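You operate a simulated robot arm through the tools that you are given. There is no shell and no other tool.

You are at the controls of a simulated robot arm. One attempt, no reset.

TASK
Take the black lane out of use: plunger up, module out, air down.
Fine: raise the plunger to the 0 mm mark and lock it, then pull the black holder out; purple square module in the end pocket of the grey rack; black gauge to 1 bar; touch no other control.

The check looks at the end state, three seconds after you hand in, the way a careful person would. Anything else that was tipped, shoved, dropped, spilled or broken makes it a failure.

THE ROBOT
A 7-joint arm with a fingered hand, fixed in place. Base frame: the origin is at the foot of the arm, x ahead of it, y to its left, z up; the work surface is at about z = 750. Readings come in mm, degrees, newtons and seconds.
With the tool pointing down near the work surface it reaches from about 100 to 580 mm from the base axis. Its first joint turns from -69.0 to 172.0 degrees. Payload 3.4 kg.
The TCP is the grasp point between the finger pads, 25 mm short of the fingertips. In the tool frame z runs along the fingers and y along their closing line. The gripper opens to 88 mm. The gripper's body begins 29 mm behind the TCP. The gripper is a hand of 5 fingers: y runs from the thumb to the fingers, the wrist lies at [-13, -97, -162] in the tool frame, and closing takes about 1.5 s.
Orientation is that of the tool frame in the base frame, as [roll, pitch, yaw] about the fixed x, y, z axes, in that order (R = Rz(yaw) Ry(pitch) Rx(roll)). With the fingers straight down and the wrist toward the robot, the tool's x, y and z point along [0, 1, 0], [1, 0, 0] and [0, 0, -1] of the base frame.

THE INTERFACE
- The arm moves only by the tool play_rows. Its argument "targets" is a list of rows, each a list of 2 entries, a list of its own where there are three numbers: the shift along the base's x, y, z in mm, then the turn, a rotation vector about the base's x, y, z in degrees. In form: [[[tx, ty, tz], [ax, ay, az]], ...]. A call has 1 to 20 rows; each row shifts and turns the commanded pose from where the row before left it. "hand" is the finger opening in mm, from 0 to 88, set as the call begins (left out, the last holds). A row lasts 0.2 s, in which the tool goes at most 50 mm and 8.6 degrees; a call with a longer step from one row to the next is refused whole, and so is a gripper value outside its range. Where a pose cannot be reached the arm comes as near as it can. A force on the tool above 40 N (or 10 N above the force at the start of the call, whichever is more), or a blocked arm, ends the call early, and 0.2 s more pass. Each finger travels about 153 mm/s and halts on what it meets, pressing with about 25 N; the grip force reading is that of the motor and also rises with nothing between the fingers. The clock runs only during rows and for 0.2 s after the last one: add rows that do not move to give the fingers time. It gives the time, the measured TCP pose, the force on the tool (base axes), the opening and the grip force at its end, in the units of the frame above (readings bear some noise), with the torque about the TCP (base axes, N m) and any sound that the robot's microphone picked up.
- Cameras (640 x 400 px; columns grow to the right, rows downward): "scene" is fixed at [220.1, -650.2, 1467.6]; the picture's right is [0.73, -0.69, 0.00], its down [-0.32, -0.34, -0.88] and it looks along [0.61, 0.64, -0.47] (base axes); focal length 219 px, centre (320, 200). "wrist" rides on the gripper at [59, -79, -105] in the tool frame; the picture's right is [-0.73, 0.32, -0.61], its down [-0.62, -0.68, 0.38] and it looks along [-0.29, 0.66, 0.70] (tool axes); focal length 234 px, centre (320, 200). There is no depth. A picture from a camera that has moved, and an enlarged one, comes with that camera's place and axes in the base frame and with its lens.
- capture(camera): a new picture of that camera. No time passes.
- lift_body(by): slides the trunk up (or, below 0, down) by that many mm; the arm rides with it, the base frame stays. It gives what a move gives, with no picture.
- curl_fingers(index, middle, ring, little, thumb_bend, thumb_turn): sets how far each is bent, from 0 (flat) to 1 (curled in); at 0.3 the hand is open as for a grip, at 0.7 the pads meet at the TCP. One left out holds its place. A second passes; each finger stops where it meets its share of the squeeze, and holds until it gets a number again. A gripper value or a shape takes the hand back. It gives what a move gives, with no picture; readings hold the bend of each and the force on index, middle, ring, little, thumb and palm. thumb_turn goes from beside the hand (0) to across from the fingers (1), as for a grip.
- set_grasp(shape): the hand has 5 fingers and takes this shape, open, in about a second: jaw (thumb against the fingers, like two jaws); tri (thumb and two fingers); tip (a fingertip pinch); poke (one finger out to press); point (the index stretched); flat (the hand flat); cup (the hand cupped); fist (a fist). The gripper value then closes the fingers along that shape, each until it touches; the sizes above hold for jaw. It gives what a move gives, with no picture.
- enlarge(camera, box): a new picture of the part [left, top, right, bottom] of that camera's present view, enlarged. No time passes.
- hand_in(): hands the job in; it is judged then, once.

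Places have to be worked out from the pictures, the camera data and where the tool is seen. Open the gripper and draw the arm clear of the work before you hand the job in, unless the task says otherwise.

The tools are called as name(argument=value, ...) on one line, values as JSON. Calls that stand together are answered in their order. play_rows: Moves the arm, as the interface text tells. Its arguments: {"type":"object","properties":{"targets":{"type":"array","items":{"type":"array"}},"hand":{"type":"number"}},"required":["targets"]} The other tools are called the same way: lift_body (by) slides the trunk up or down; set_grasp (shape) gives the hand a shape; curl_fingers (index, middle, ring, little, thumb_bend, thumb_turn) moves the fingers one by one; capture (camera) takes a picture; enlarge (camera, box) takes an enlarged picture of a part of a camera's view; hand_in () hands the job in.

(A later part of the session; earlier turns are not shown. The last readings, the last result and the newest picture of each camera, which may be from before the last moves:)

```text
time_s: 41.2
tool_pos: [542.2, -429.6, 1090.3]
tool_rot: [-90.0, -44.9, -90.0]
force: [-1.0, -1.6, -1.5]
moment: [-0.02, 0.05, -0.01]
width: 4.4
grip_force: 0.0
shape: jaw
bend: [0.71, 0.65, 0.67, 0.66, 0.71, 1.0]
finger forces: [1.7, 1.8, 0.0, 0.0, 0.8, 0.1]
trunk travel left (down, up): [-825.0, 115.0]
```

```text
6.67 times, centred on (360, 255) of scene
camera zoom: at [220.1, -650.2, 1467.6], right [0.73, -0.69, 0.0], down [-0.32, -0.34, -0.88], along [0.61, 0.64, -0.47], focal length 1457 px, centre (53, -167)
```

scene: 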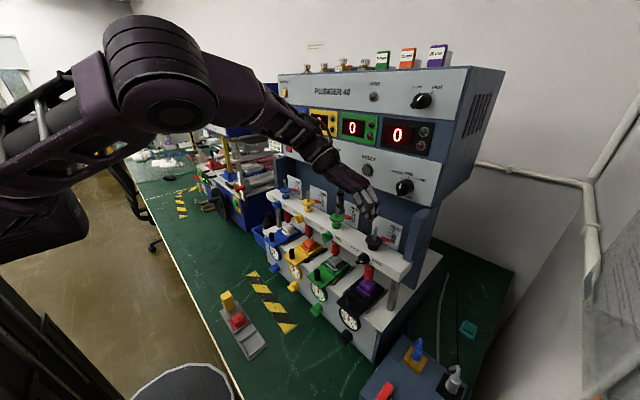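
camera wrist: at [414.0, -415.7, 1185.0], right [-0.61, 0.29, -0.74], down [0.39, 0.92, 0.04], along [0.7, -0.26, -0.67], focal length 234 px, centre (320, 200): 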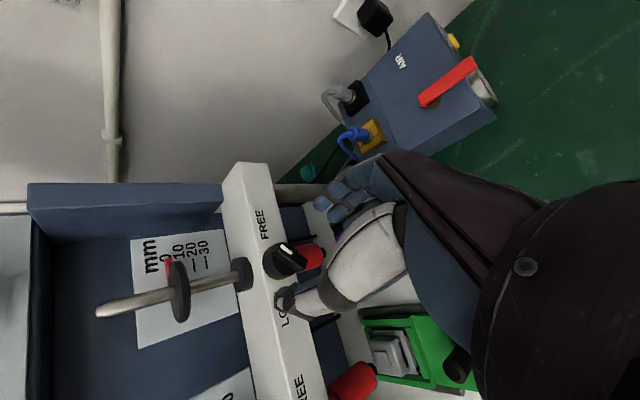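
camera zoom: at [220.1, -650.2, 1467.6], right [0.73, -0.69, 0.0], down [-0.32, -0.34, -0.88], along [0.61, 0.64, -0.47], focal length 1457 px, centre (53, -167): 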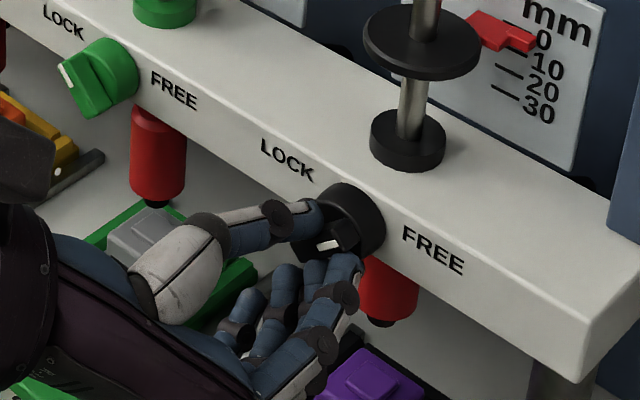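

The wing sits between thumb and index/middle. I squeeze more firmly with those fingers.

curl_fingers(index=0.85, middle=0.85, thumb_bend=0.85)

enlarge(camera="wrist", box=[220, 180, 380, 320])

```text
time_s: 42.2
tool_pos: [541.6, -429.6, 1089.2]
tool_rot: [-90.0, -45.0, -90.2]
force: [2.5, 0.4, -2.7]
moment: [-0.06, 0.08, -0.02]
width: 2.1
grip_force: 17.2
shape: fingers
bend: [0.73, 0.65, 0.67, 0.66, 0.71, 1.0]
finger forces: [9.3, 9.2, 0.0, 0.0, 16.3, 0.0]
trunk travel left (down, up): [-825.0, 115.0]
```

```text
2.86 times, centred on (300, 250) of wrist
camera zoom: at [437.9, -415.4, 1185.9], right [-0.61, 0.29, -0.74], down [0.39, 0.92, 0.04], along [0.7, -0.26, -0.67], focal length 669 px, centre (377, 57)
```

zoom: 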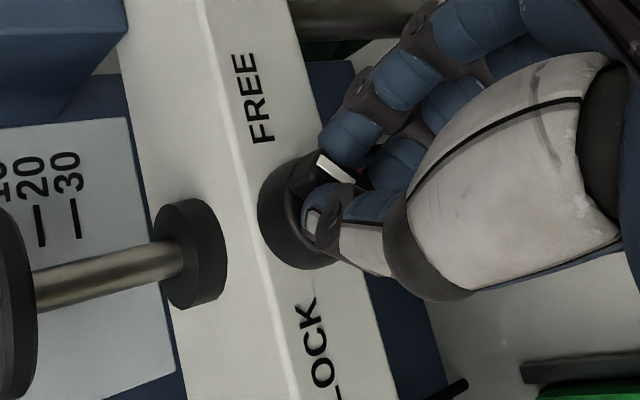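

Firm grip (9/9/16 N). I start turning counter-clockwise about the knob axis, first 24°.

play_rows(targets=[[[0, 0, 0], [-8, 0, 0]], [[0, 0, 0], [-8, 0, 0]], [[0, 0, 0], [-8, 0, 0]], [[0, 0, 0], [0, 0, 0]]])

enlarge(camera="wrist", box=[220, 180, 380, 320])

enlarge(camera="scene", box=[330, 225, 390, 285])

```text
time_s: 43.2
tool_pos: [544.7, -429.4, 1087.7]
tool_rot: [-89.9, -69.1, -90.1]
force: [2.0, 1.4, -3.6]
moment: [0.02, 0.05, 0.02]
width: 2.4
grip_force: 16.8
shape: fingers
bend: [0.73, 0.72, 0.67, 0.66, 0.71, 1.0]
finger forces: [10.6, 6.8, 0.0, 0.1, 16.6, 0.0]
trunk travel left (down, up): [-825.0, 115.0]
```

```text
2.86 times, centred on (300, 250) of wrist
camera zoom: at [438.1, -376.2, 1171.2], right [-0.61, -0.04, -0.79], down [0.39, 0.86, -0.34], along [0.69, -0.51, -0.51], focal length 669 px, centre (377, 57)
```

zoom: 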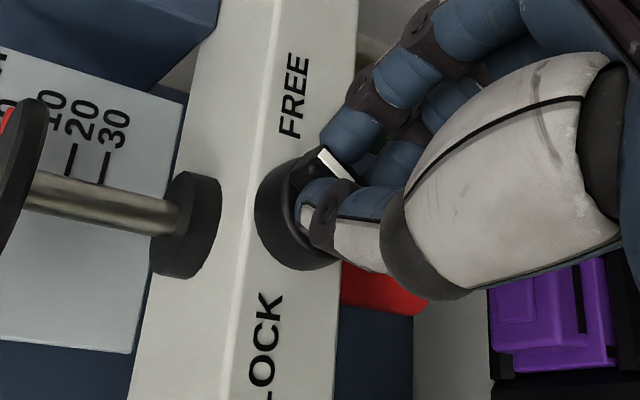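

```text
6.67 times, centred on (360, 255) of scene
camera zoom: at [220.1, -650.2, 1467.6], right [0.73, -0.69, 0.0], down [-0.32, -0.34, -0.88], along [0.61, 0.64, -0.47], focal length 1457 px, centre (53, -167)
```

zoom: 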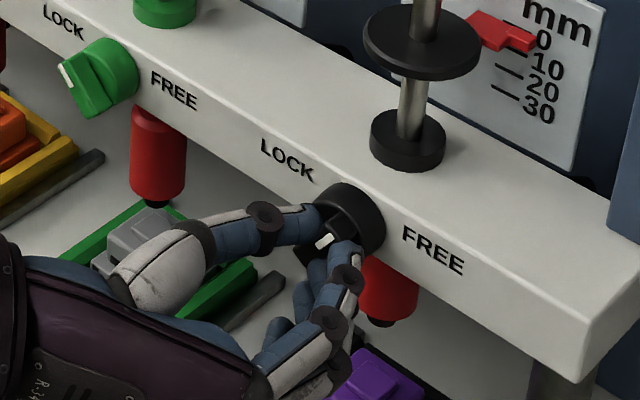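

The knob turns along with the hand. I continue another 33°.

play_rows(targets=[[[-0.5, 0, 0], [-8.2, 0, 0]], [[-0.5, 0, 0], [-8.2, 0, 0]], [[-0.5, 0, 0], [-8.2, 0, 0]], [[-0.5, 0, 0.5], [-8.2, 0, 0]], [[0, 0, 0], [0, 0, 0]]])

enlarge(camera="wrist", box=[220, 180, 380, 320])

enlarge(camera="scene", box=[330, 225, 390, 285])

```text
time_s: 44.4
tool_pos: [540.9, -428.0, 1088.8]
tool_rot: [89.8, -78.1, 90.0]
force: [2.7, 1.8, -5.6]
moment: [0.02, 0.12, 0.02]
width: 2.7
grip_force: 15.6
shape: fingers
bend: [0.73, 0.72, 0.67, 0.66, 0.71, 1.0]
finger forces: [8.7, 5.5, 0.0, 0.0, 16.3, 0.0]
trunk travel left (down, up): [-825.0, 115.0]
```

```text
2.86 times, centred on (300, 250) of wrist
camera zoom: at [436.8, -339.5, 1129.7], right [-0.61, -0.46, -0.64], down [0.38, 0.54, -0.75], along [0.7, -0.7, -0.15], focal length 669 px, centre (377, 57)
```

zoom: 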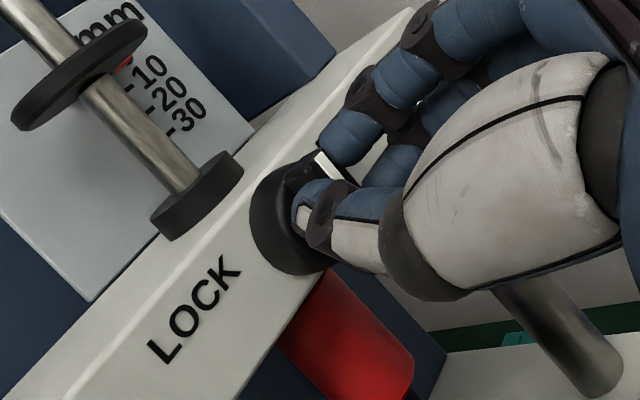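

```text
6.67 times, centred on (360, 255) of scene
camera zoom: at [220.1, -650.2, 1467.6], right [0.73, -0.69, 0.0], down [-0.32, -0.34, -0.88], along [0.61, 0.64, -0.47], focal length 1457 px, centre (53, -167)
```

zoom: 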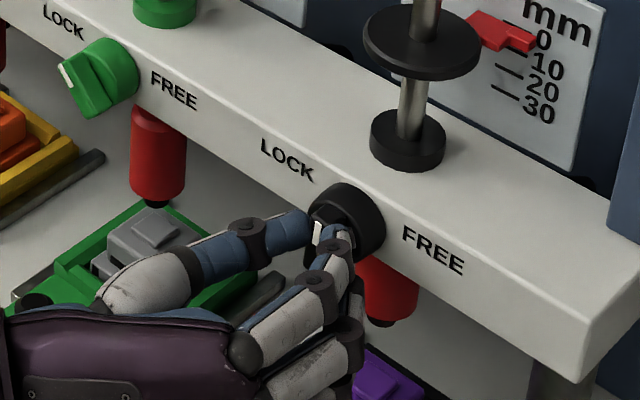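

57° done and holding. I turn the remaining 33°.

play_rows(targets=[[[0, 0, 0], [-8.25, 0, 0]], [[0, 0, 0], [-8.25, 0, 0]], [[0, 0, 0], [-8.25, 0, 0]], [[0, 0, 0], [-8.25, 0, 0]], [[0, 0, 0], [0, 0, 0]]])

enlarge(camera="wrist", box=[220, 180, 380, 320])

enlarge(camera="scene", box=[330, 225, 390, 285])

```text
time_s: 45.6
tool_pos: [541.9, -428.6, 1089.0]
tool_rot: [89.9, -45.2, 90.2]
force: [1.5, 3.1, -6.7]
moment: [0.01, 0.13, 0.06]
width: 2.5
grip_force: 15.6
shape: fingers
bend: [0.73, 0.73, 0.67, 0.66, 0.71, 0.99]
finger forces: [7.9, 4.9, 0.0, 0.0, 18.2, 0.0]
trunk travel left (down, up): [-825.0, 115.0]
```

```text
2.86 times, centred on (300, 250) of wrist
camera zoom: at [436.3, -332.4, 1075.1], right [-0.61, -0.74, -0.29], down [0.38, 0.04, -0.92], along [0.7, -0.67, 0.26], focal length 669 px, centre (377, 57)
```

zoom: 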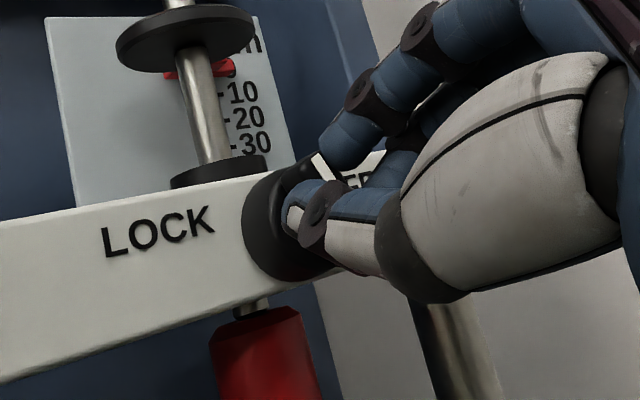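

```text
6.67 times, centred on (360, 255) of scene
camera zoom: at [220.1, -650.2, 1467.6], right [0.73, -0.69, 0.0], down [-0.32, -0.34, -0.88], along [0.61, 0.64, -0.47], focal length 1457 px, centre (53, -167)
```

zoom: 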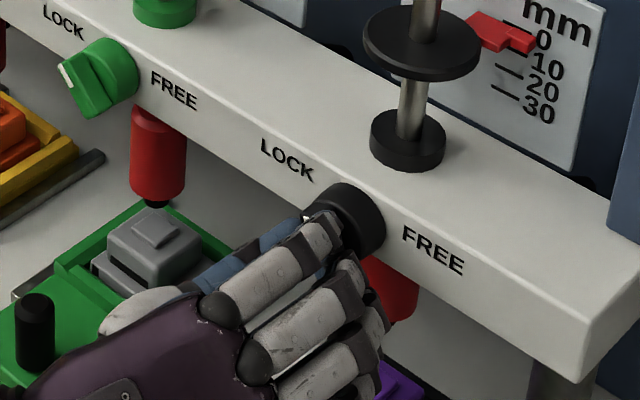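

90° turned with the knob following. I release and back off to compare its direction with the other LOCKed knobs.

play_rows(targets=[[[0, 0, 0], [0, 0, 0]], [[0, 0, 0], [0, 0, 0]], [[0, 0, 0], [0, 0, 0]], [[0, 0, 0], [0, 0, 0]], [[-15, 0, 0], [0, 0, 0]], [[-20, 0, 0], [0, 0, 0]], [[-20, 0, 0], [0, 0, 0]], [[0, 0, 0], [0, 0, 0]]], hand=60)

enlarge(camera="wrist", box=[180, 140, 380, 320])

enlarge(camera="scene", box=[345, 240, 375, 270])

enlarge(camera="scene", box=[320, 220, 380, 270])

```text
time_s: 47.4
tool_pos: [484.8, -427.9, 1088.2]
tool_rot: [89.8, -45.2, 90.2]
force: [0.2, 0.7, -1.0]
moment: [0.03, 0.01, 0.01]
width: 59.7
grip_force: 0.1
shape: jaw
bend: [0.28, 0.38, 0.34, 0.35, 0.6, 1.0]
finger forces: [0.0, 0.1, 0.1, 0.0, 0.0, 0.1]
trunk travel left (down, up): [-825.0, 115.0]
```

```text
2.22 times, centred on (280, 230) of wrist
camera zoom: at [379.2, -331.1, 1074.0], right [-0.61, -0.74, -0.29], down [0.39, 0.05, -0.92], along [0.7, -0.67, 0.26], focal length 520 px, centre (409, 133)
```

zoom: 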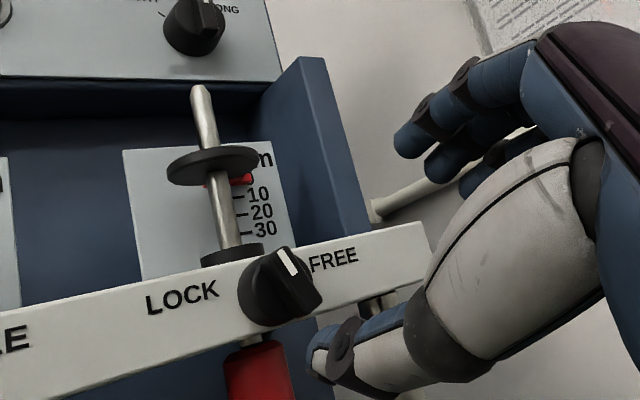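

```text
13.33 times, centred on (360, 255) of scene
camera zoom: at [220.1, -650.2, 1467.6], right [0.73, -0.69, 0.0], down [-0.32, -0.34, -0.88], along [0.61, 0.64, -0.47], focal length 2914 px, centre (-213, -533)
```

zoom: 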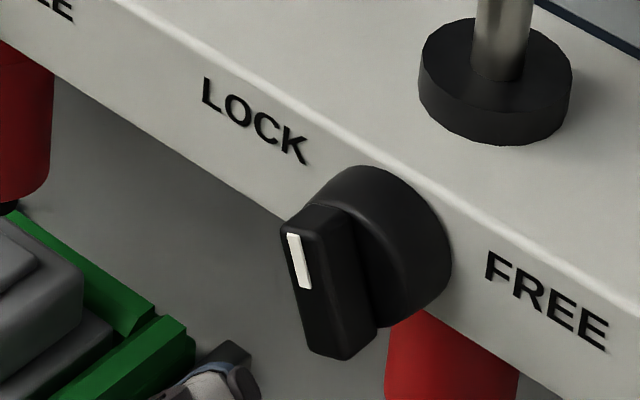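

```text
8.00 times, centred on (350, 245) of scene
camera zoom: at [220.1, -650.2, 1467.6], right [0.73, -0.69, 0.0], down [-0.32, -0.34, -0.88], along [0.61, 0.64, -0.47], focal length 1749 px, centre (80, -160)
```

zoom: 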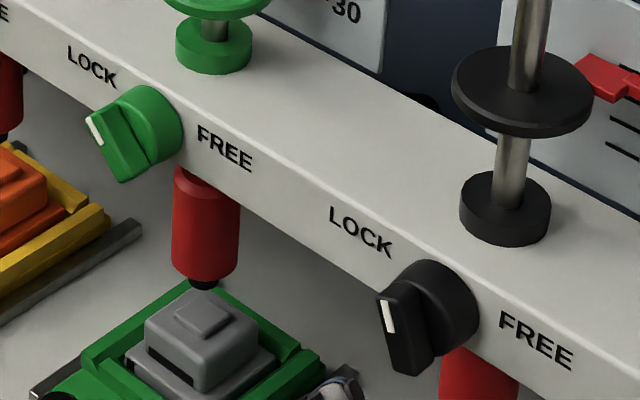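

The wing is at about 17° left of vertical, LOCK neighbours at about 45°, so roughly 28° is missing. I roll the hand back 28°, re-grip and turn further.

play_rows(targets=[[[0, 0, 0], [7, 0, 0]], [[0, 0, 0], [7, 0, 0]], [[0, 0, 0.5], [7, 0, 0]], [[0, 0, 0.5], [7, 0, 0]], [[14, 0, 0], [0, 0, 0]], [[14, 0, 0], [0, 0, 0]], [[14, 0, 0], [0, 0, 0]], [[14, 0, 0], [0, 0, 0]], [[0, 0, 0], [0, 0, 0]]], hand=60)

enlarge(camera="wrist", box=[220, 180, 380, 320])

enlarge(camera="scene", box=[330, 225, 390, 285])

```text
time_s: 49.4
tool_pos: [541.6, -428.9, 1090.6]
tool_rot: [89.4, -73.3, 90.6]
force: [0.1, 1.0, 0.8]
moment: [0.0, -0.03, 0.02]
width: 59.4
grip_force: 0.0
shape: jaw
bend: [0.28, 0.38, 0.34, 0.35, 0.6, 1.0]
finger forces: [0.0, 0.0, 0.1, 0.1, 0.0, 0.0]
trunk travel left (down, up): [-825.0, 115.0]
```

```text
2.86 times, centred on (300, 250) of wrist
camera zoom: at [436.6, -336.6, 1123.2], right [-0.61, -0.52, -0.6], down [0.39, 0.47, -0.79], along [0.7, -0.71, -0.09], focal length 669 px, centre (377, 57)
```

zoom: 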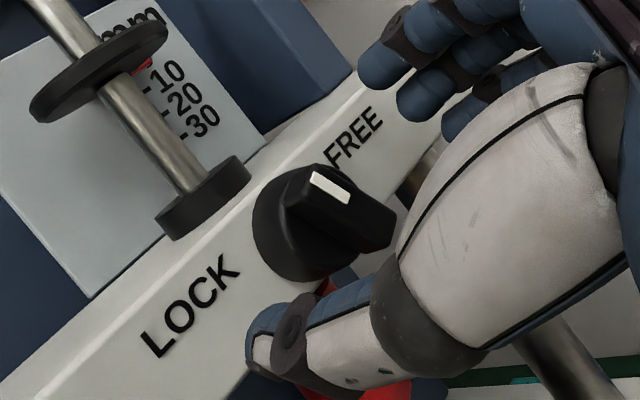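

```text
6.67 times, centred on (360, 255) of scene
camera zoom: at [220.1, -650.2, 1467.6], right [0.73, -0.69, 0.0], down [-0.32, -0.34, -0.88], along [0.61, 0.64, -0.47], focal length 1457 px, centre (53, -167)
```

zoom: 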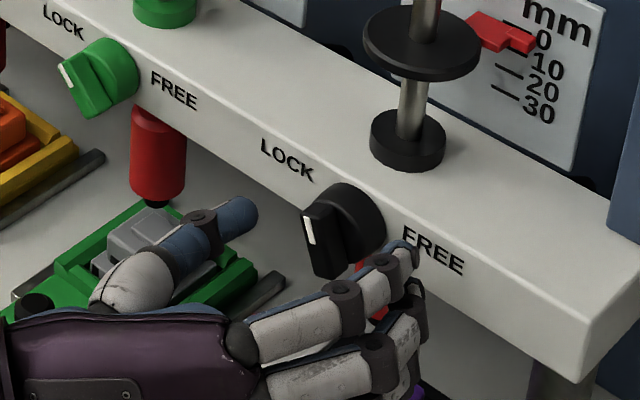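

The wing is well aligned again in the hand's frame. I close and then squeeze.

play_rows(targets=[[[0, 0, 0], [0, 0, 0]], [[0, 0, 0], [0, 0, 0]], [[0, 0, 0], [0, 0, 0]], [[0, 0, 0], [0, 0, 0]], [[0, 0, 0], [0, 0, 0]], [[0, 0, 0], [0, 0, 0]], [[0, 0, 0], [0, 0, 0]], [[0, 0, 0], [0, 0, 0]]], hand=4)

curl_fingers(index=0.95, middle=0.95, thumb_bend=0.95)

enlarge(camera="wrist", box=[220, 180, 380, 320])

```text
time_s: 51.2
tool_pos: [542.4, -428.3, 1091.1]
tool_rot: [89.4, -73.3, 90.6]
force: [-0.1, 1.5, -0.7]
moment: [-0.03, -0.01, 0.02]
width: 4.4
grip_force: 0.0
shape: jaw
bend: [0.71, 0.67, 0.67, 0.66, 0.71, 1.0]
finger forces: [0.2, 0.4, 0.0, 0.0, 2.3, 0.1]
trunk travel left (down, up): [-825.0, 115.0]
```

```text
time_s: 52.2
tool_pos: [544.6, -428.4, 1089.2]
tool_rot: [89.7, -73.4, 90.3]
force: [0.9, 0.7, -8.0]
moment: [0.0, 0.15, -0.01]
width: 2.2
grip_force: 21.6
shape: fingers
bend: [0.74, 0.73, 0.67, 0.66, 0.7, 0.99]
finger forces: [12.6, 8.5, 0.0, 0.0, 22.8, 0.0]
trunk travel left (down, up): [-825.0, 115.0]
```

```text
2.86 times, centred on (300, 250) of wrist
camera zoom: at [438.3, -337.1, 1121.6], right [-0.61, -0.52, -0.6], down [0.38, 0.47, -0.79], along [0.7, -0.71, -0.09], focal length 669 px, centre (377, 57)
```

zoom: 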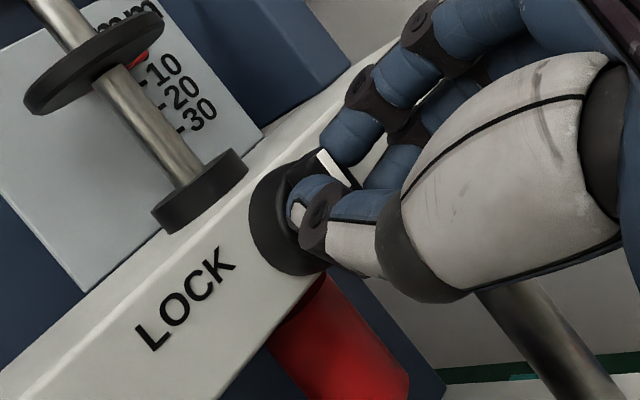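

Firm grip (13/9/23 N). I turn counter-clockwise 25° and read the torque.

play_rows(targets=[[[0, 0, 0], [-8.3, 0, 0]], [[0, 0, 0], [-8.3, 0, 0]], [[0, 0, 0], [-8.3, 0, 0]], [[0, 0, 0], [0, 0, 0]]])

enlarge(camera="scene", box=[340, 240, 380, 275])

play_rows(targets=[[[0, 0, 0], [-6, 0, 0]], [[0, 0, 0], [-6, 0, 0]], [[0, 0, 0], [0, 0, 0]]])

enlarge(camera="wrist", box=[220, 180, 380, 320])

```text
time_s: 53.2
tool_pos: [544.1, -429.5, 1091.4]
tool_rot: [89.9, -48.4, 90.2]
force: [2.1, 0.6, -8.8]
moment: [-0.01, 0.13, -0.02]
width: 2.2
grip_force: 21.9
shape: fingers
bend: [0.74, 0.74, 0.67, 0.66, 0.7, 0.98]
finger forces: [12.4, 7.1, 0.0, 0.1, 23.4, 0.0]
trunk travel left (down, up): [-825.0, 115.0]
```

```text
11.43 times, centred on (360, 258) of scene
camera zoom: at [220.1, -650.2, 1467.6], right [0.73, -0.69, 0.0], down [-0.32, -0.34, -0.88], along [0.61, 0.64, -0.47], focal length 2498 px, centre (-137, -457)
```

zoom: 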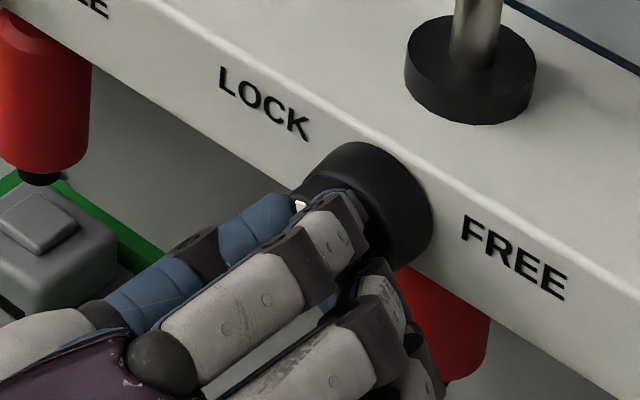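

```text
time_s: 54.0
tool_pos: [545.1, -429.7, 1090.3]
tool_rot: [89.9, -36.4, 90.1]
force: [3.1, -0.8, -7.7]
moment: [0.0, 0.09, -0.04]
width: 2.1
grip_force: 21.2
shape: fingers
bend: [0.74, 0.74, 0.67, 0.66, 0.7, 0.98]
finger forces: [12.6, 6.8, 0.0, 0.1, 22.5, 0.0]
trunk travel left (down, up): [-825.0, 115.0]
```

```text
2.86 times, centred on (300, 250) of wrist
camera zoom: at [438.0, -336.1, 1060.2], right [-0.61, -0.78, -0.17], down [0.38, -0.1, -0.92], along [0.7, -0.62, 0.36], focal length 669 px, centre (377, 57)
```

zoom: 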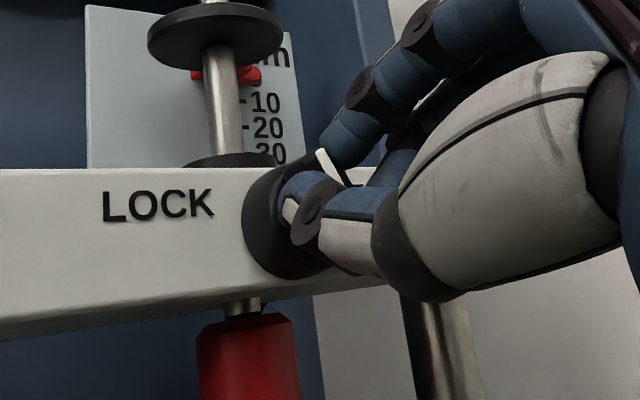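

Turned 37° in total this time. I release, back off and inspect.

play_rows(targets=[[[0, 0, 0], [0, 0, 0]], [[0, 0, 0], [0, 0, 0]], [[0, 0, 0], [0, 0, 0]], [[0, 0, 0], [0, 0, 0]], [[-15, 0, 0], [0, 0, 0]], [[-20, 0, 0], [0, 0, 0]], [[-20, 0, 0], [0, 0, 0]], [[0, 0, 0], [0, 0, 0]]], hand=60)

enlarge(camera="wrist", box=[180, 140, 380, 320])

enlarge(camera="scene", box=[320, 220, 380, 270])

```text
time_s: 55.8
tool_pos: [486.6, -429.1, 1091.1]
tool_rot: [89.8, -36.5, 90.3]
force: [-0.3, -0.8, -0.3]
moment: [0.03, 0.0, 0.01]
width: 59.5
grip_force: 0.0
shape: jaw
bend: [0.28, 0.38, 0.34, 0.35, 0.6, 1.0]
finger forces: [0.0, 0.1, 0.0, 0.0, 0.1, 0.0]
trunk travel left (down, up): [-825.0, 115.0]
```

```text
2.22 times, centred on (280, 230) of wrist
camera zoom: at [381.1, -335.5, 1060.7], right [-0.61, -0.78, -0.17], down [0.39, -0.1, -0.92], along [0.7, -0.62, 0.36], focal length 520 px, centre (409, 133)
```

zoom: 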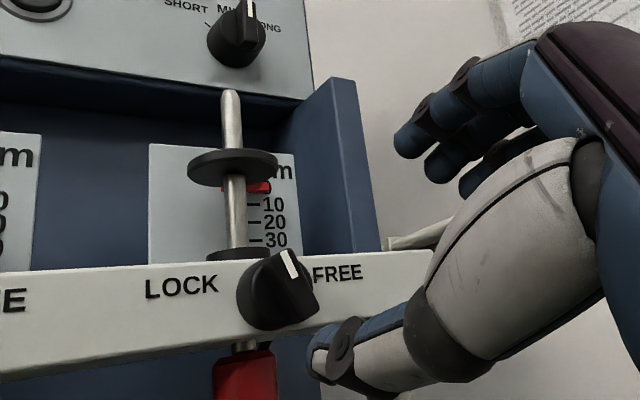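

```text
8.00 times, centred on (350, 245) of scene
camera zoom: at [220.1, -650.2, 1467.6], right [0.73, -0.69, 0.0], down [-0.32, -0.34, -0.88], along [0.61, 0.64, -0.47], focal length 1749 px, centre (80, -160)
```

zoom: 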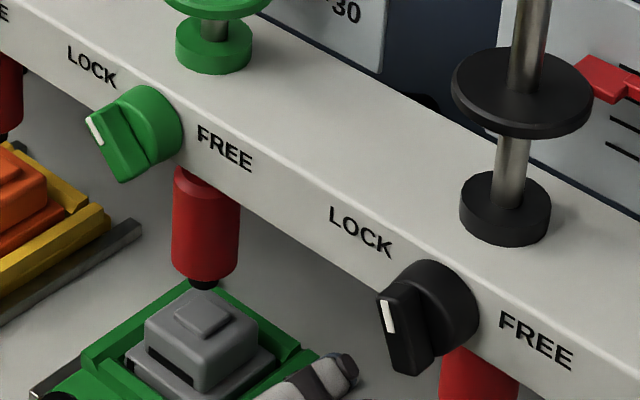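

The knob looks the same as before (20° left of vertical), so the last turn slipped or sprang back on release. I approach again with this larger roll and watch the knob at every stage.

play_rows(targets=[[[14, 0, 0], [0, 0, 0]], [[14, 0, 0], [0, 0, 0]], [[14, 0, 0], [0, 0, 0]], [[13, 0, -1], [0, 0, 0]], [[0, 0, 0], [0, 0, 0]]], hand=60)

play_rows(targets=[[[0, 0, 0], [0, 0, 0]], [[0, 0, 0], [0, 0, 0]], [[0, 0, 0], [0, 0, 0]], [[0, 0, 0], [0, 0, 0]], [[0, 0, 0], [0, 0, 0]], [[0, 0, 0], [0, 0, 0]], [[0, 0, 0], [0, 0, 0]]], hand=4)

enlarge(camera="wrist", box=[240, 190, 360, 300])

enlarge(camera="scene", box=[340, 240, 380, 275])

```text
time_s: 57.0
tool_pos: [540.3, -429.8, 1091.5]
tool_rot: [89.7, -36.4, 90.2]
force: [-0.5, 0.0, -0.4]
moment: [0.0, 0.04, -0.01]
width: 59.7
grip_force: 0.1
shape: jaw
bend: [0.28, 0.38, 0.34, 0.35, 0.6, 1.0]
finger forces: [0.0, 0.0, 0.0, 0.1, 0.1, 0.0]
trunk travel left (down, up): [-825.0, 115.0]
```

```text
time_s: 58.6
tool_pos: [540.5, -428.1, 1090.3]
tool_rot: [89.8, -36.4, 90.3]
force: [-1.2, 1.3, -3.9]
moment: [0.04, 0.05, 0.02]
width: 4.4
grip_force: 0.1
shape: jaw
bend: [0.71, 0.67, 0.67, 0.66, 0.68, 1.0]
finger forces: [0.0, 0.0, 0.0, 0.0, 3.6, 0.1]
trunk travel left (down, up): [-825.0, 115.0]
```

```text
3.64 times, centred on (300, 245) of wrist
camera zoom: at [436.2, -336.1, 1061.0], right [-0.61, -0.78, -0.17], down [0.39, -0.1, -0.92], along [0.7, -0.62, 0.36], focal length 852 px, centre (393, 36)
```

zoom: 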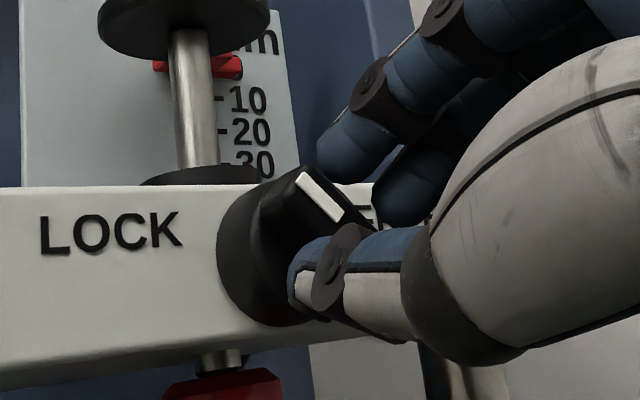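

```text
11.43 times, centred on (360, 258) of scene
camera zoom: at [220.1, -650.2, 1467.6], right [0.73, -0.69, 0.0], down [-0.32, -0.34, -0.88], along [0.61, 0.64, -0.47], focal length 2498 px, centre (-137, -457)
```

zoom: 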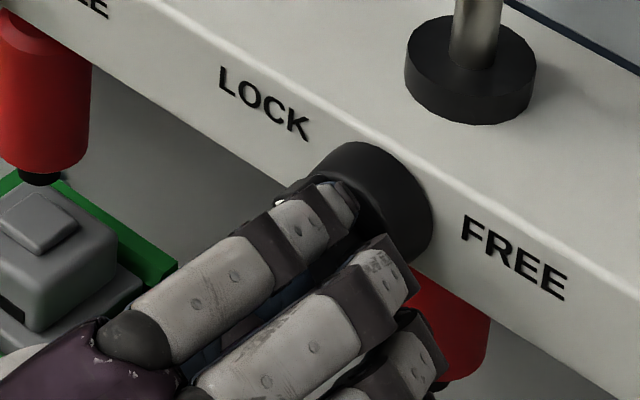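

By the wrist view the wing is now at about 135° (LOCK), pushed there by the thumb. I open only the thumb first, to see whether the knob stays.

curl_fingers(thumb_bend=0.6)

enlarge(camera="wrist", box=[240, 190, 360, 300])

enlarge(camera="scene", box=[340, 240, 380, 275])

```text
time_s: 59.6
tool_pos: [540.3, -430.2, 1091.4]
tool_rot: [89.9, -36.3, 90.1]
force: [0.3, 0.8, 0.1]
moment: [0.0, -0.01, -0.01]
width: 11.0
grip_force: 0.1
shape: fingers
bend: [0.71, 0.67, 0.67, 0.66, 0.6, 1.0]
finger forces: [0.0, 0.0, 0.1, 0.0, 0.0, 0.0]
trunk travel left (down, up): [-825.0, 115.0]
```

```text
3.64 times, centred on (300, 245) of wrist
camera zoom: at [436.1, -336.1, 1061.2], right [-0.61, -0.78, -0.17], down [0.39, -0.1, -0.92], along [0.7, -0.62, 0.36], focal length 852 px, centre (393, 36)
```

zoom: 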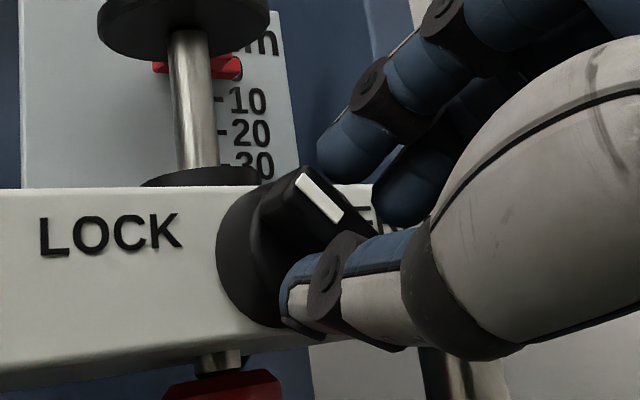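

```text
11.43 times, centred on (360, 258) of scene
camera zoom: at [220.1, -650.2, 1467.6], right [0.73, -0.69, 0.0], down [-0.32, -0.34, -0.88], along [0.61, 0.64, -0.47], focal length 2498 px, centre (-137, -457)
```

zoom: 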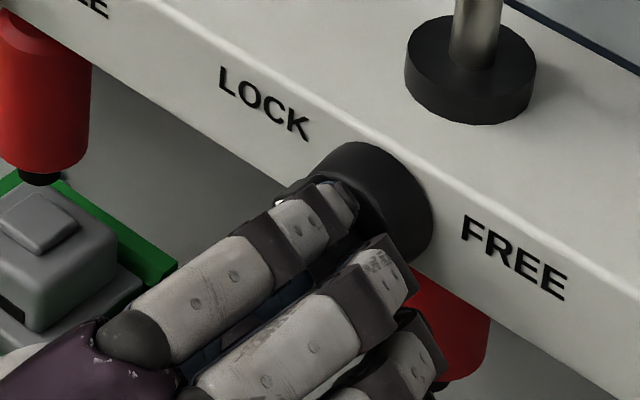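

The wing stays at LOCK with nothing touching it. I back straight out without opening the fingers further.

play_rows(targets=[[[-8, 0, 0], [0, 0, 0]], [[-12, 0, 0], [0, 0, 0]], [[-20, 0, 0], [0, 0, 0]], [[-20, 0, 0], [0, 0, 0]], [[0, 0, 0], [0, 0, 0]]])

enlarge(camera="wrist", box=[180, 140, 380, 320])

enlarge(camera="scene", box=[320, 220, 380, 270])

```text
time_s: 60.8
tool_pos: [482.0, -429.4, 1090.8]
tool_rot: [89.8, -36.4, 90.2]
force: [-0.1, 0.0, -0.5]
moment: [0.0, 0.02, 0.01]
width: 10.9
grip_force: 0.0
shape: fingers
bend: [0.71, 0.67, 0.67, 0.66, 0.6, 1.0]
finger forces: [0.0, 0.0, 0.0, 0.1, 0.0, 0.0]
trunk travel left (down, up): [-825.0, 115.0]
```

```text
2.22 times, centred on (280, 230) of wrist
camera zoom: at [375.8, -335.0, 1060.9], right [-0.61, -0.78, -0.17], down [0.39, -0.1, -0.92], along [0.7, -0.62, 0.36], focal length 520 px, centre (409, 133)
```

zoom: 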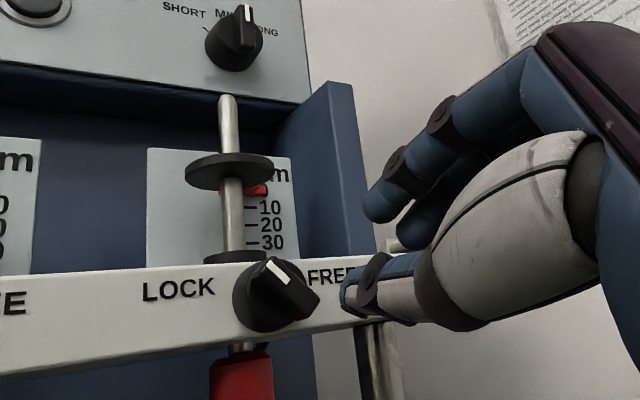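

```text
8.00 times, centred on (350, 245) of scene
camera zoom: at [220.1, -650.2, 1467.6], right [0.73, -0.69, 0.0], down [-0.32, -0.34, -0.88], along [0.61, 0.64, -0.47], focal length 1749 px, centre (80, -160)
```

zoom: 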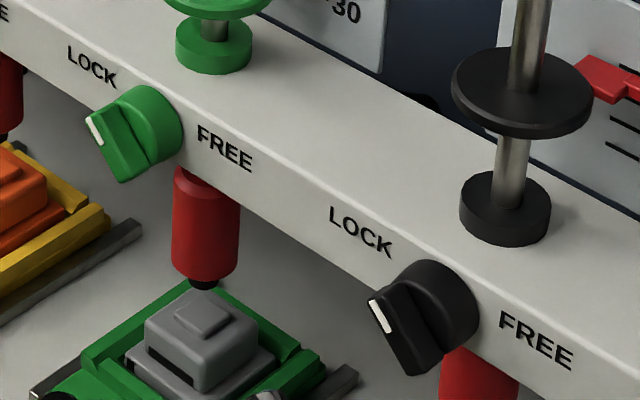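

The knob now matches the others' LOCK direction and the pointer stays at 0. Next is the holder: I back off, level the hand (thumb left) and switch to the tri shape so ring and little fingers stay clear of the holder plate.

play_rows(targets=[[[-20, 0, -15], [8, 0, 0]], [[-15, 0, -20], [8, 0, 0]], [[-10, 0, -20], [8, 0, 0]], [[0, 0, -20], [8, 0, 0]], [[0, 0, -20], [8, 0, 0]], [[0, 0, -15], [8, 0, 0]], [[0, 0, -10], [5.5, 0, 0]], [[0, 0, 0], [0, 0, 0]]], hand=60)

set_grasp(shape="tri")

capture(camera="wrist")

capture(camera="scene")

enlarge(camera="scene", box=[280, 220, 400, 340])

```text
time_s: 62.6
tool_pos: [436.9, -429.5, 970.2]
tool_rot: [-5.6, -89.8, -174.4]
force: [0.1, -0.4, -0.5]
moment: [0.01, 0.03, 0.02]
width: 59.8
grip_force: 0.1
shape: jaw
bend: [0.28, 0.38, 0.35, 0.35, 0.6, 1.0]
finger forces: [0.0, 0.0, 0.0, 0.0, 0.0, 0.0]
trunk travel left (down, up): [-825.0, 115.0]
```

```text
time_s: 63.5
tool_pos: [436.6, -427.1, 970.4]
tool_rot: [0.0, -89.9, 179.9]
force: [-0.4, -0.4, -0.4]
moment: [-0.01, 0.03, 0.01]
width: 87.8
grip_force: 0.0
shape: tri
bend: [0.3, 0.3, 0.99, 0.99, 0.3, 0.98]
finger forces: [0.1, 0.0, 0.1, 0.0, 0.1, 0.1]
trunk travel left (down, up): [-825.0, 115.0]
```

```text
taken
camera wrist: at [332.0, -349.7, 1027.6], right [-0.61, -0.32, -0.73], down [0.39, 0.68, -0.62], along [0.7, -0.66, -0.29], focal length 234 px, centre (320, 200)
```

wrist: 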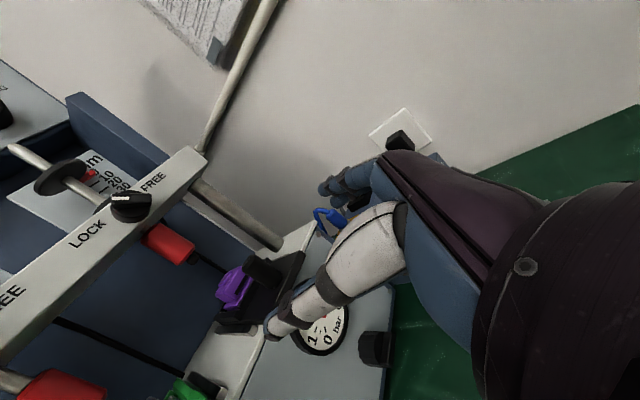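

```text
taken
```

scene: 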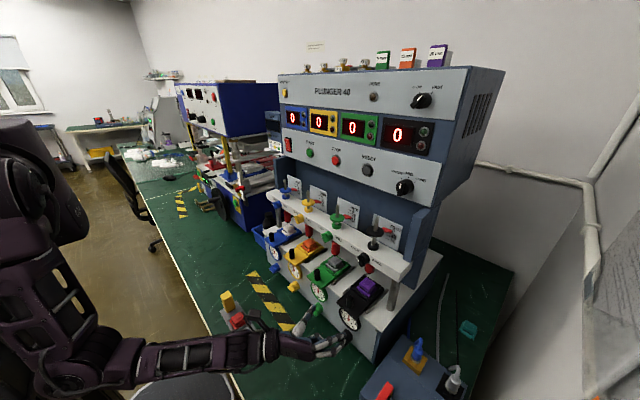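

```text
3.33 times, centred on (340, 280) of scene
camera zoom: at [220.1, -650.2, 1467.6], right [0.73, -0.69, 0.0], down [-0.32, -0.34, -0.88], along [0.61, 0.64, -0.47], focal length 729 px, centre (253, -67)
```

zoom: 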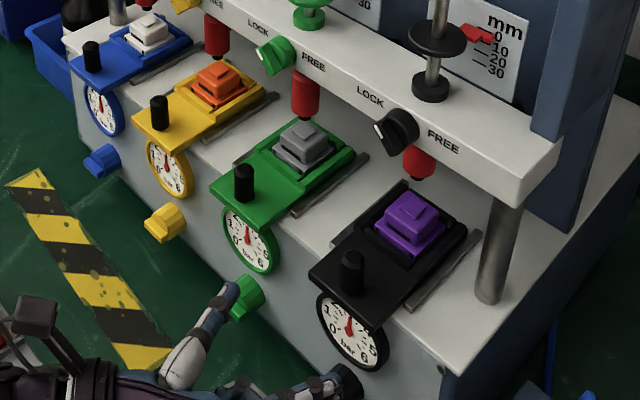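

Tri shape is set, hand level at z≈970. I zoom to refine the post position.

enlarge(camera="wrist", box=[200, 220, 360, 360])

enlarge(camera="scene", box=[330, 265, 400, 325])

```text
2.86 times, centred on (280, 290) of wrist
camera zoom: at [332.0, -349.7, 1027.6], right [-0.61, -0.32, -0.73], down [0.39, 0.68, -0.62], along [0.7, -0.66, -0.29], focal length 669 px, centre (434, -57)
```

zoom: 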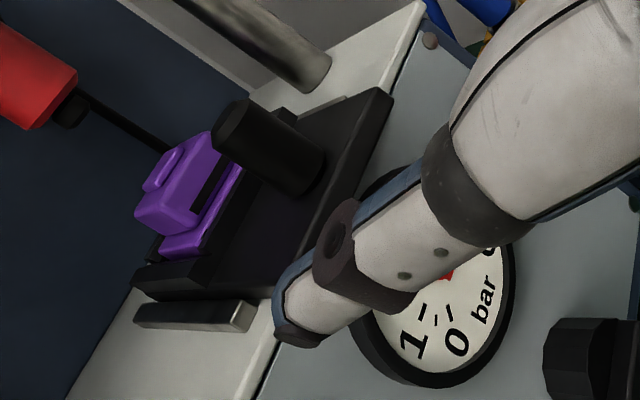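

```text
6.67 times, centred on (365, 295) of scene
camera zoom: at [220.1, -650.2, 1467.6], right [0.73, -0.69, 0.0], down [-0.32, -0.34, -0.88], along [0.61, 0.64, -0.47], focal length 1457 px, centre (20, -433)
```

zoom: 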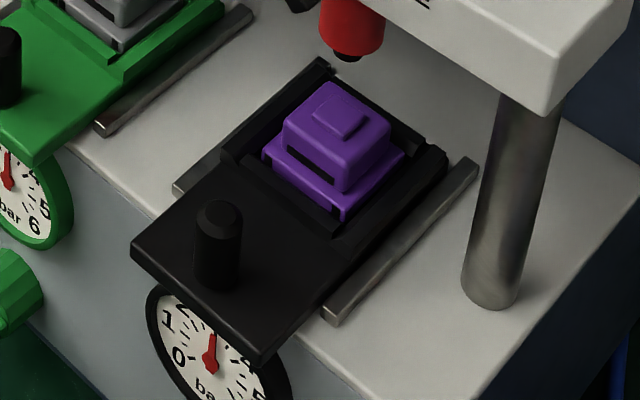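

Post at (539,-426), z 938–980. I advance horizontally so the post enters between thumb and the two fingers.

play_rows(targets=[[[15, 0, -6], [0, 0, 0]], [[20, 0, 0], [0, 0, 0]], [[20, 0, 0], [0, 0, 0]], [[20, 0, 0], [0, 0, 0]], [[15, 0, 0], [0, 0, 0]], [[10, 0, 0], [0, 0, 0]], [[0, 0, 0], [0, 0, 0]]], hand=70)

capture(camera="wrist")

enlarge(camera="scene", box=[320, 260, 400, 330])

```text
time_s: 65.1
tool_pos: [531.1, -429.5, 965.8]
tool_rot: [-16.5, -89.8, -163.7]
force: [-31.4, 0.8, -7.9]
moment: [0.14, 0.77, -0.67]
width: 70.0
grip_force: 0.1
shape: tri
bend: [0.27, 0.34, 0.99, 0.99, 0.49, 0.99]
finger forces: [0.0, 0.0, 32.7, 0.0, 0.0, 0.1]
trunk travel left (down, up): [-825.0, 115.0]
```

```text
taken
camera wrist: at [425.9, -350.4, 1022.6], right [-0.61, -0.32, -0.73], down [0.39, 0.68, -0.62], along [0.69, -0.66, -0.29], focal length 234 px, centre (320, 200)
```

wrist: 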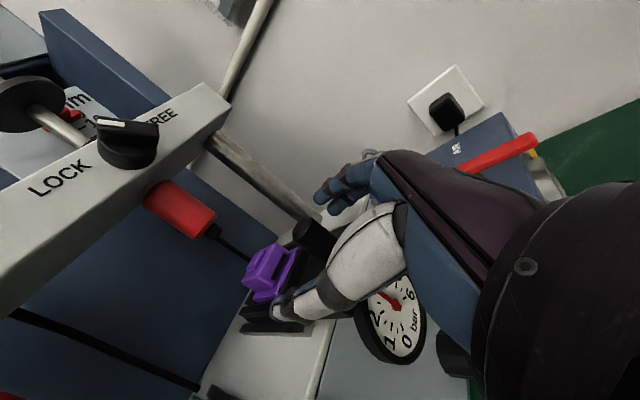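

```text
5.71 times, centred on (360, 295) of scene
camera zoom: at [220.1, -650.2, 1467.6], right [0.73, -0.69, 0.0], down [-0.32, -0.34, -0.88], along [0.61, 0.64, -0.47], focal length 1249 px, centre (91, -343)
```

zoom: 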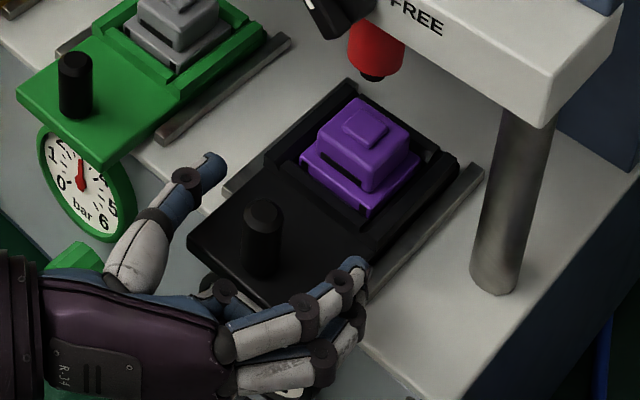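

The curled ring finger bumped the holder plate's front edge, so I back off 7 mm; the post will then be held by the fingertips.

play_rows(targets=[[[-7, 2, 2], [0, 0, 0]], [[0, 0, 0], [0, 0, 0]]])

play_rows(targets=[[[0, 0, 0], [0, 0, 0]], [[0, 0, 0], [0, 0, 0]], [[0, 0, 0], [0, 0, 0]], [[0, 0, 0], [0, 0, 0]], [[0, 0, 0], [0, 0, 0]], [[0, 0, 0], [0, 0, 0]], [[0, 0, 0], [0, 0, 0]]], hand=8)

enlarge(camera="wrist", box=[240, 190, 400, 340])

enlarge(camera="scene", box=[320, 260, 400, 330])

```text
time_s: 65.7
tool_pos: [530.1, -426.8, 969.3]
tool_rot: [11.4, -89.6, 168.7]
force: [-9.3, -1.3, -1.5]
moment: [-0.02, 0.22, -0.14]
width: 70.3
grip_force: 0.0
shape: tri
bend: [0.27, 0.34, 0.99, 0.99, 0.49, 0.99]
finger forces: [0.1, 0.1, 9.4, 0.0, 0.1, 0.0]
trunk travel left (down, up): [-825.0, 115.0]
```

```text
time_s: 67.3
tool_pos: [529.5, -425.4, 966.7]
tool_rot: [25.1, -89.7, 154.7]
force: [-2.2, 0.1, 0.7]
moment: [-0.02, 0.05, -0.02]
width: 8.1
grip_force: 0.1
shape: tri
bend: [0.72, 0.64, 0.99, 0.99, 0.73, 1.0]
finger forces: [0.5, 0.0, 2.0, 0.0, 0.1, 0.0]
trunk travel left (down, up): [-825.0, 115.0]
```

```text
2.67 times, centred on (320, 265) of wrist
camera zoom: at [424.8, -347.4, 1024.5], right [-0.61, -0.32, -0.73], down [0.39, 0.68, -0.62], along [0.7, -0.66, -0.29], focal length 624 px, centre (320, 27)
```

zoom: 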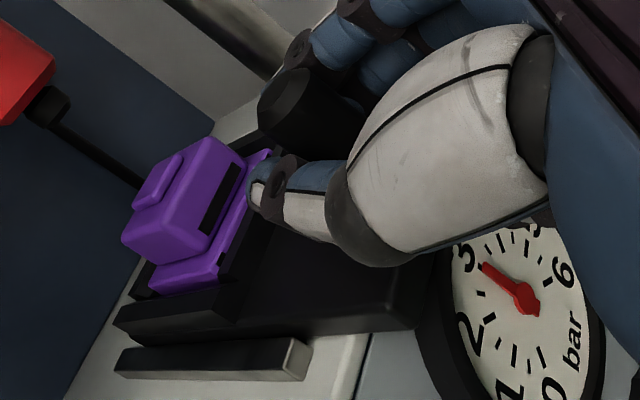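

```text
5.71 times, centred on (360, 295) of scene
camera zoom: at [220.1, -650.2, 1467.6], right [0.73, -0.69, 0.0], down [-0.32, -0.34, -0.88], along [0.61, 0.64, -0.47], focal length 1249 px, centre (91, -343)
```

zoom: 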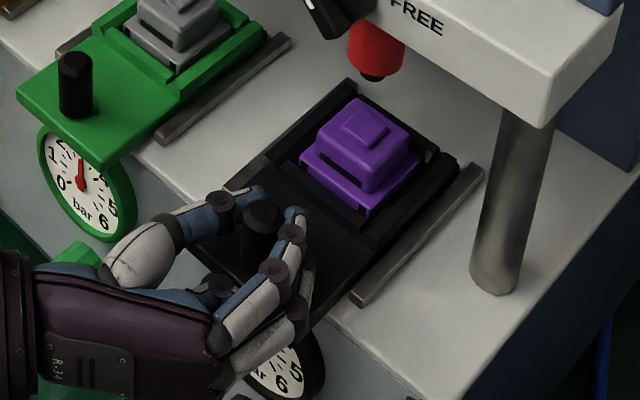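

The post is between thumb and index/middle. I squeeze with those three and then try a small pull.

curl_fingers(index=0.95, middle=0.95, thumb_bend=0.95)

enlarge(camera="wrist", box=[240, 190, 400, 340])

```text
time_s: 68.3
tool_pos: [531.0, -424.9, 967.2]
tool_rot: [36.1, -89.9, 143.8]
force: [-0.6, 2.4, 0.4]
moment: [-0.16, 0.87, -0.56]
width: 0.0
grip_force: 39.4
shape: fingers
bend: [0.73, 0.71, 0.99, 0.99, 0.72, 1.0]
finger forces: [10.8, 9.5, 31.8, 0.0, 26.8, 0.0]
trunk travel left (down, up): [-825.0, 115.0]
```

```text
2.67 times, centred on (320, 265) of wrist
camera zoom: at [425.2, -346.8, 1024.4], right [-0.61, -0.32, -0.73], down [0.39, 0.68, -0.62], along [0.7, -0.66, -0.29], focal length 624 px, centre (320, 27)
```

zoom: 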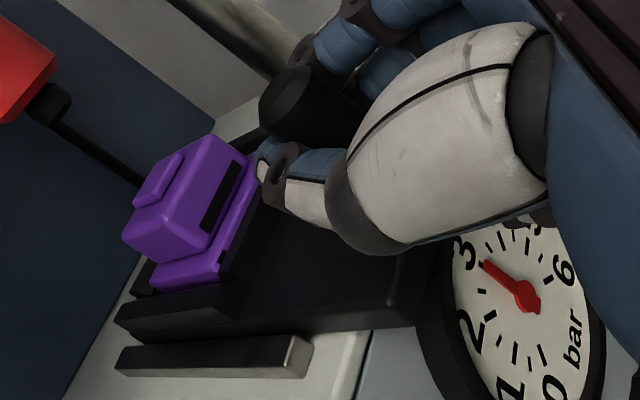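

Post is firmly gripped. I pull 12 mm toward the robot and check that the holder follows.

play_rows(targets=[[[-4, 0, 0], [0, 0, 0]], [[-5, 0, 0], [0, 0, 0]], [[-5, 0, 0], [0, 0, 0]], [[0, 0, 0], [0, 0, 0]]])

enlarge(camera="scene", box=[320, 260, 400, 330])

```text
time_s: 69.3
tool_pos: [516.0, -425.9, 966.8]
tool_rot: [6.2, -89.9, 173.6]
force: [1.0, 3.1, 0.2]
moment: [-0.17, 0.81, -0.52]
width: 0.0
grip_force: 38.5
shape: fingers
bend: [0.73, 0.71, 0.99, 0.99, 0.72, 1.0]
finger forces: [10.6, 9.6, 29.8, 0.0, 26.7, 0.0]
trunk travel left (down, up): [-825.0, 115.0]
```

```text
5.71 times, centred on (360, 295) of scene
camera zoom: at [220.1, -650.2, 1467.6], right [0.73, -0.69, 0.0], down [-0.32, -0.34, -0.88], along [0.61, 0.64, -0.47], focal length 1249 px, centre (91, -343)
```

zoom: 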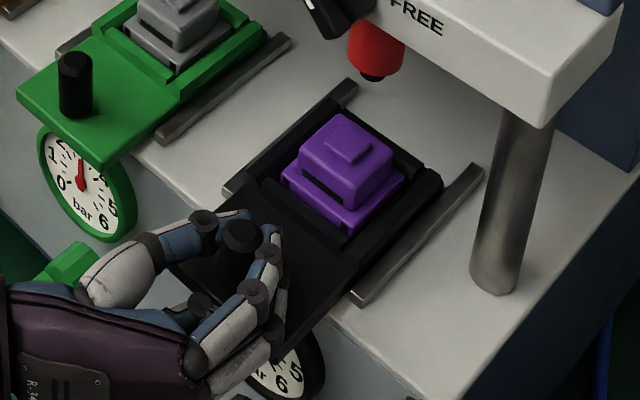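

The holder slides freely with the hand. I keep pulling in small steps, watching the force for an end stop.

play_rows(targets=[[[-6, 0, 0], [0, 0, 0]], [[-6, 0, 0], [0, 0, 0]], [[-6, 0, 0], [0, 0, 0]], [[-6, 0, 0], [0, 0, 0]], [[-6, 0, 0], [0, 0, 0]], [[0, 0, 0], [0, 0, 0]]])

enlarge(camera="scene", box=[310, 260, 400, 340])

```text
time_s: 70.7
tool_pos: [485.7, -426.3, 967.8]
tool_rot: [59.0, -89.8, 120.9]
force: [0.5, 2.3, 0.8]
moment: [-0.21, 0.81, -0.57]
width: 0.3
grip_force: 38.9
shape: fingers
bend: [0.73, 0.71, 0.99, 0.99, 0.72, 1.0]
finger forces: [10.5, 9.6, 30.4, 0.0, 26.7, 0.0]
trunk travel left (down, up): [-825.0, 115.0]
```

```text
5.00 times, centred on (355, 300) of scene
camera zoom: at [220.1, -650.2, 1467.6], right [0.73, -0.69, 0.0], down [-0.32, -0.34, -0.88], along [0.61, 0.64, -0.47], focal length 1093 px, centre (145, -300)
```

zoom: 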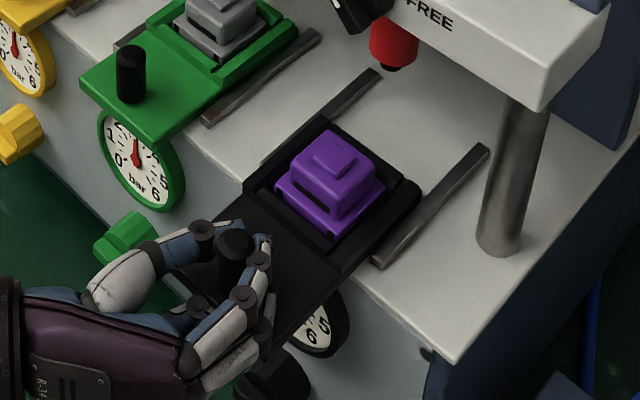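

45 mm out so far with no stop. I pull another 20 mm.

play_rows(targets=[[[-5, 0, 0], [0, 0, 0]], [[-5, 0, 0], [0, 0, 0]], [[-5, 0, 0], [0, 0, 0]], [[-5, 0, 0], [0, 0, 0]], [[0, 0, 0], [0, 0, 0]]])

enlarge(camera="scene", box=[310, 260, 400, 340])

```text
time_s: 71.9
tool_pos: [466.0, -425.9, 967.1]
tool_rot: [35.5, -89.7, 144.3]
force: [-0.1, 2.7, 4.8]
moment: [-0.27, 0.85, -0.54]
width: 0.2
grip_force: 39.2
shape: fingers
bend: [0.73, 0.71, 0.99, 0.99, 0.72, 1.0]
finger forces: [10.7, 9.6, 30.6, 0.0, 26.6, 0.0]
trunk travel left (down, up): [-825.0, 115.0]
```

```text
5.00 times, centred on (355, 300) of scene
camera zoom: at [220.1, -650.2, 1467.6], right [0.73, -0.69, 0.0], down [-0.32, -0.34, -0.88], along [0.61, 0.64, -0.47], focal length 1093 px, centre (145, -300)
```

zoom: 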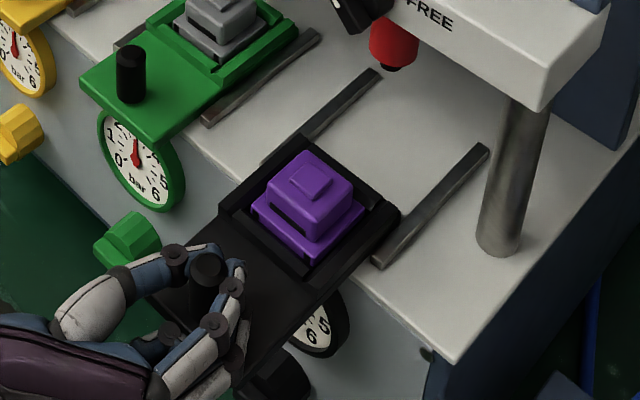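

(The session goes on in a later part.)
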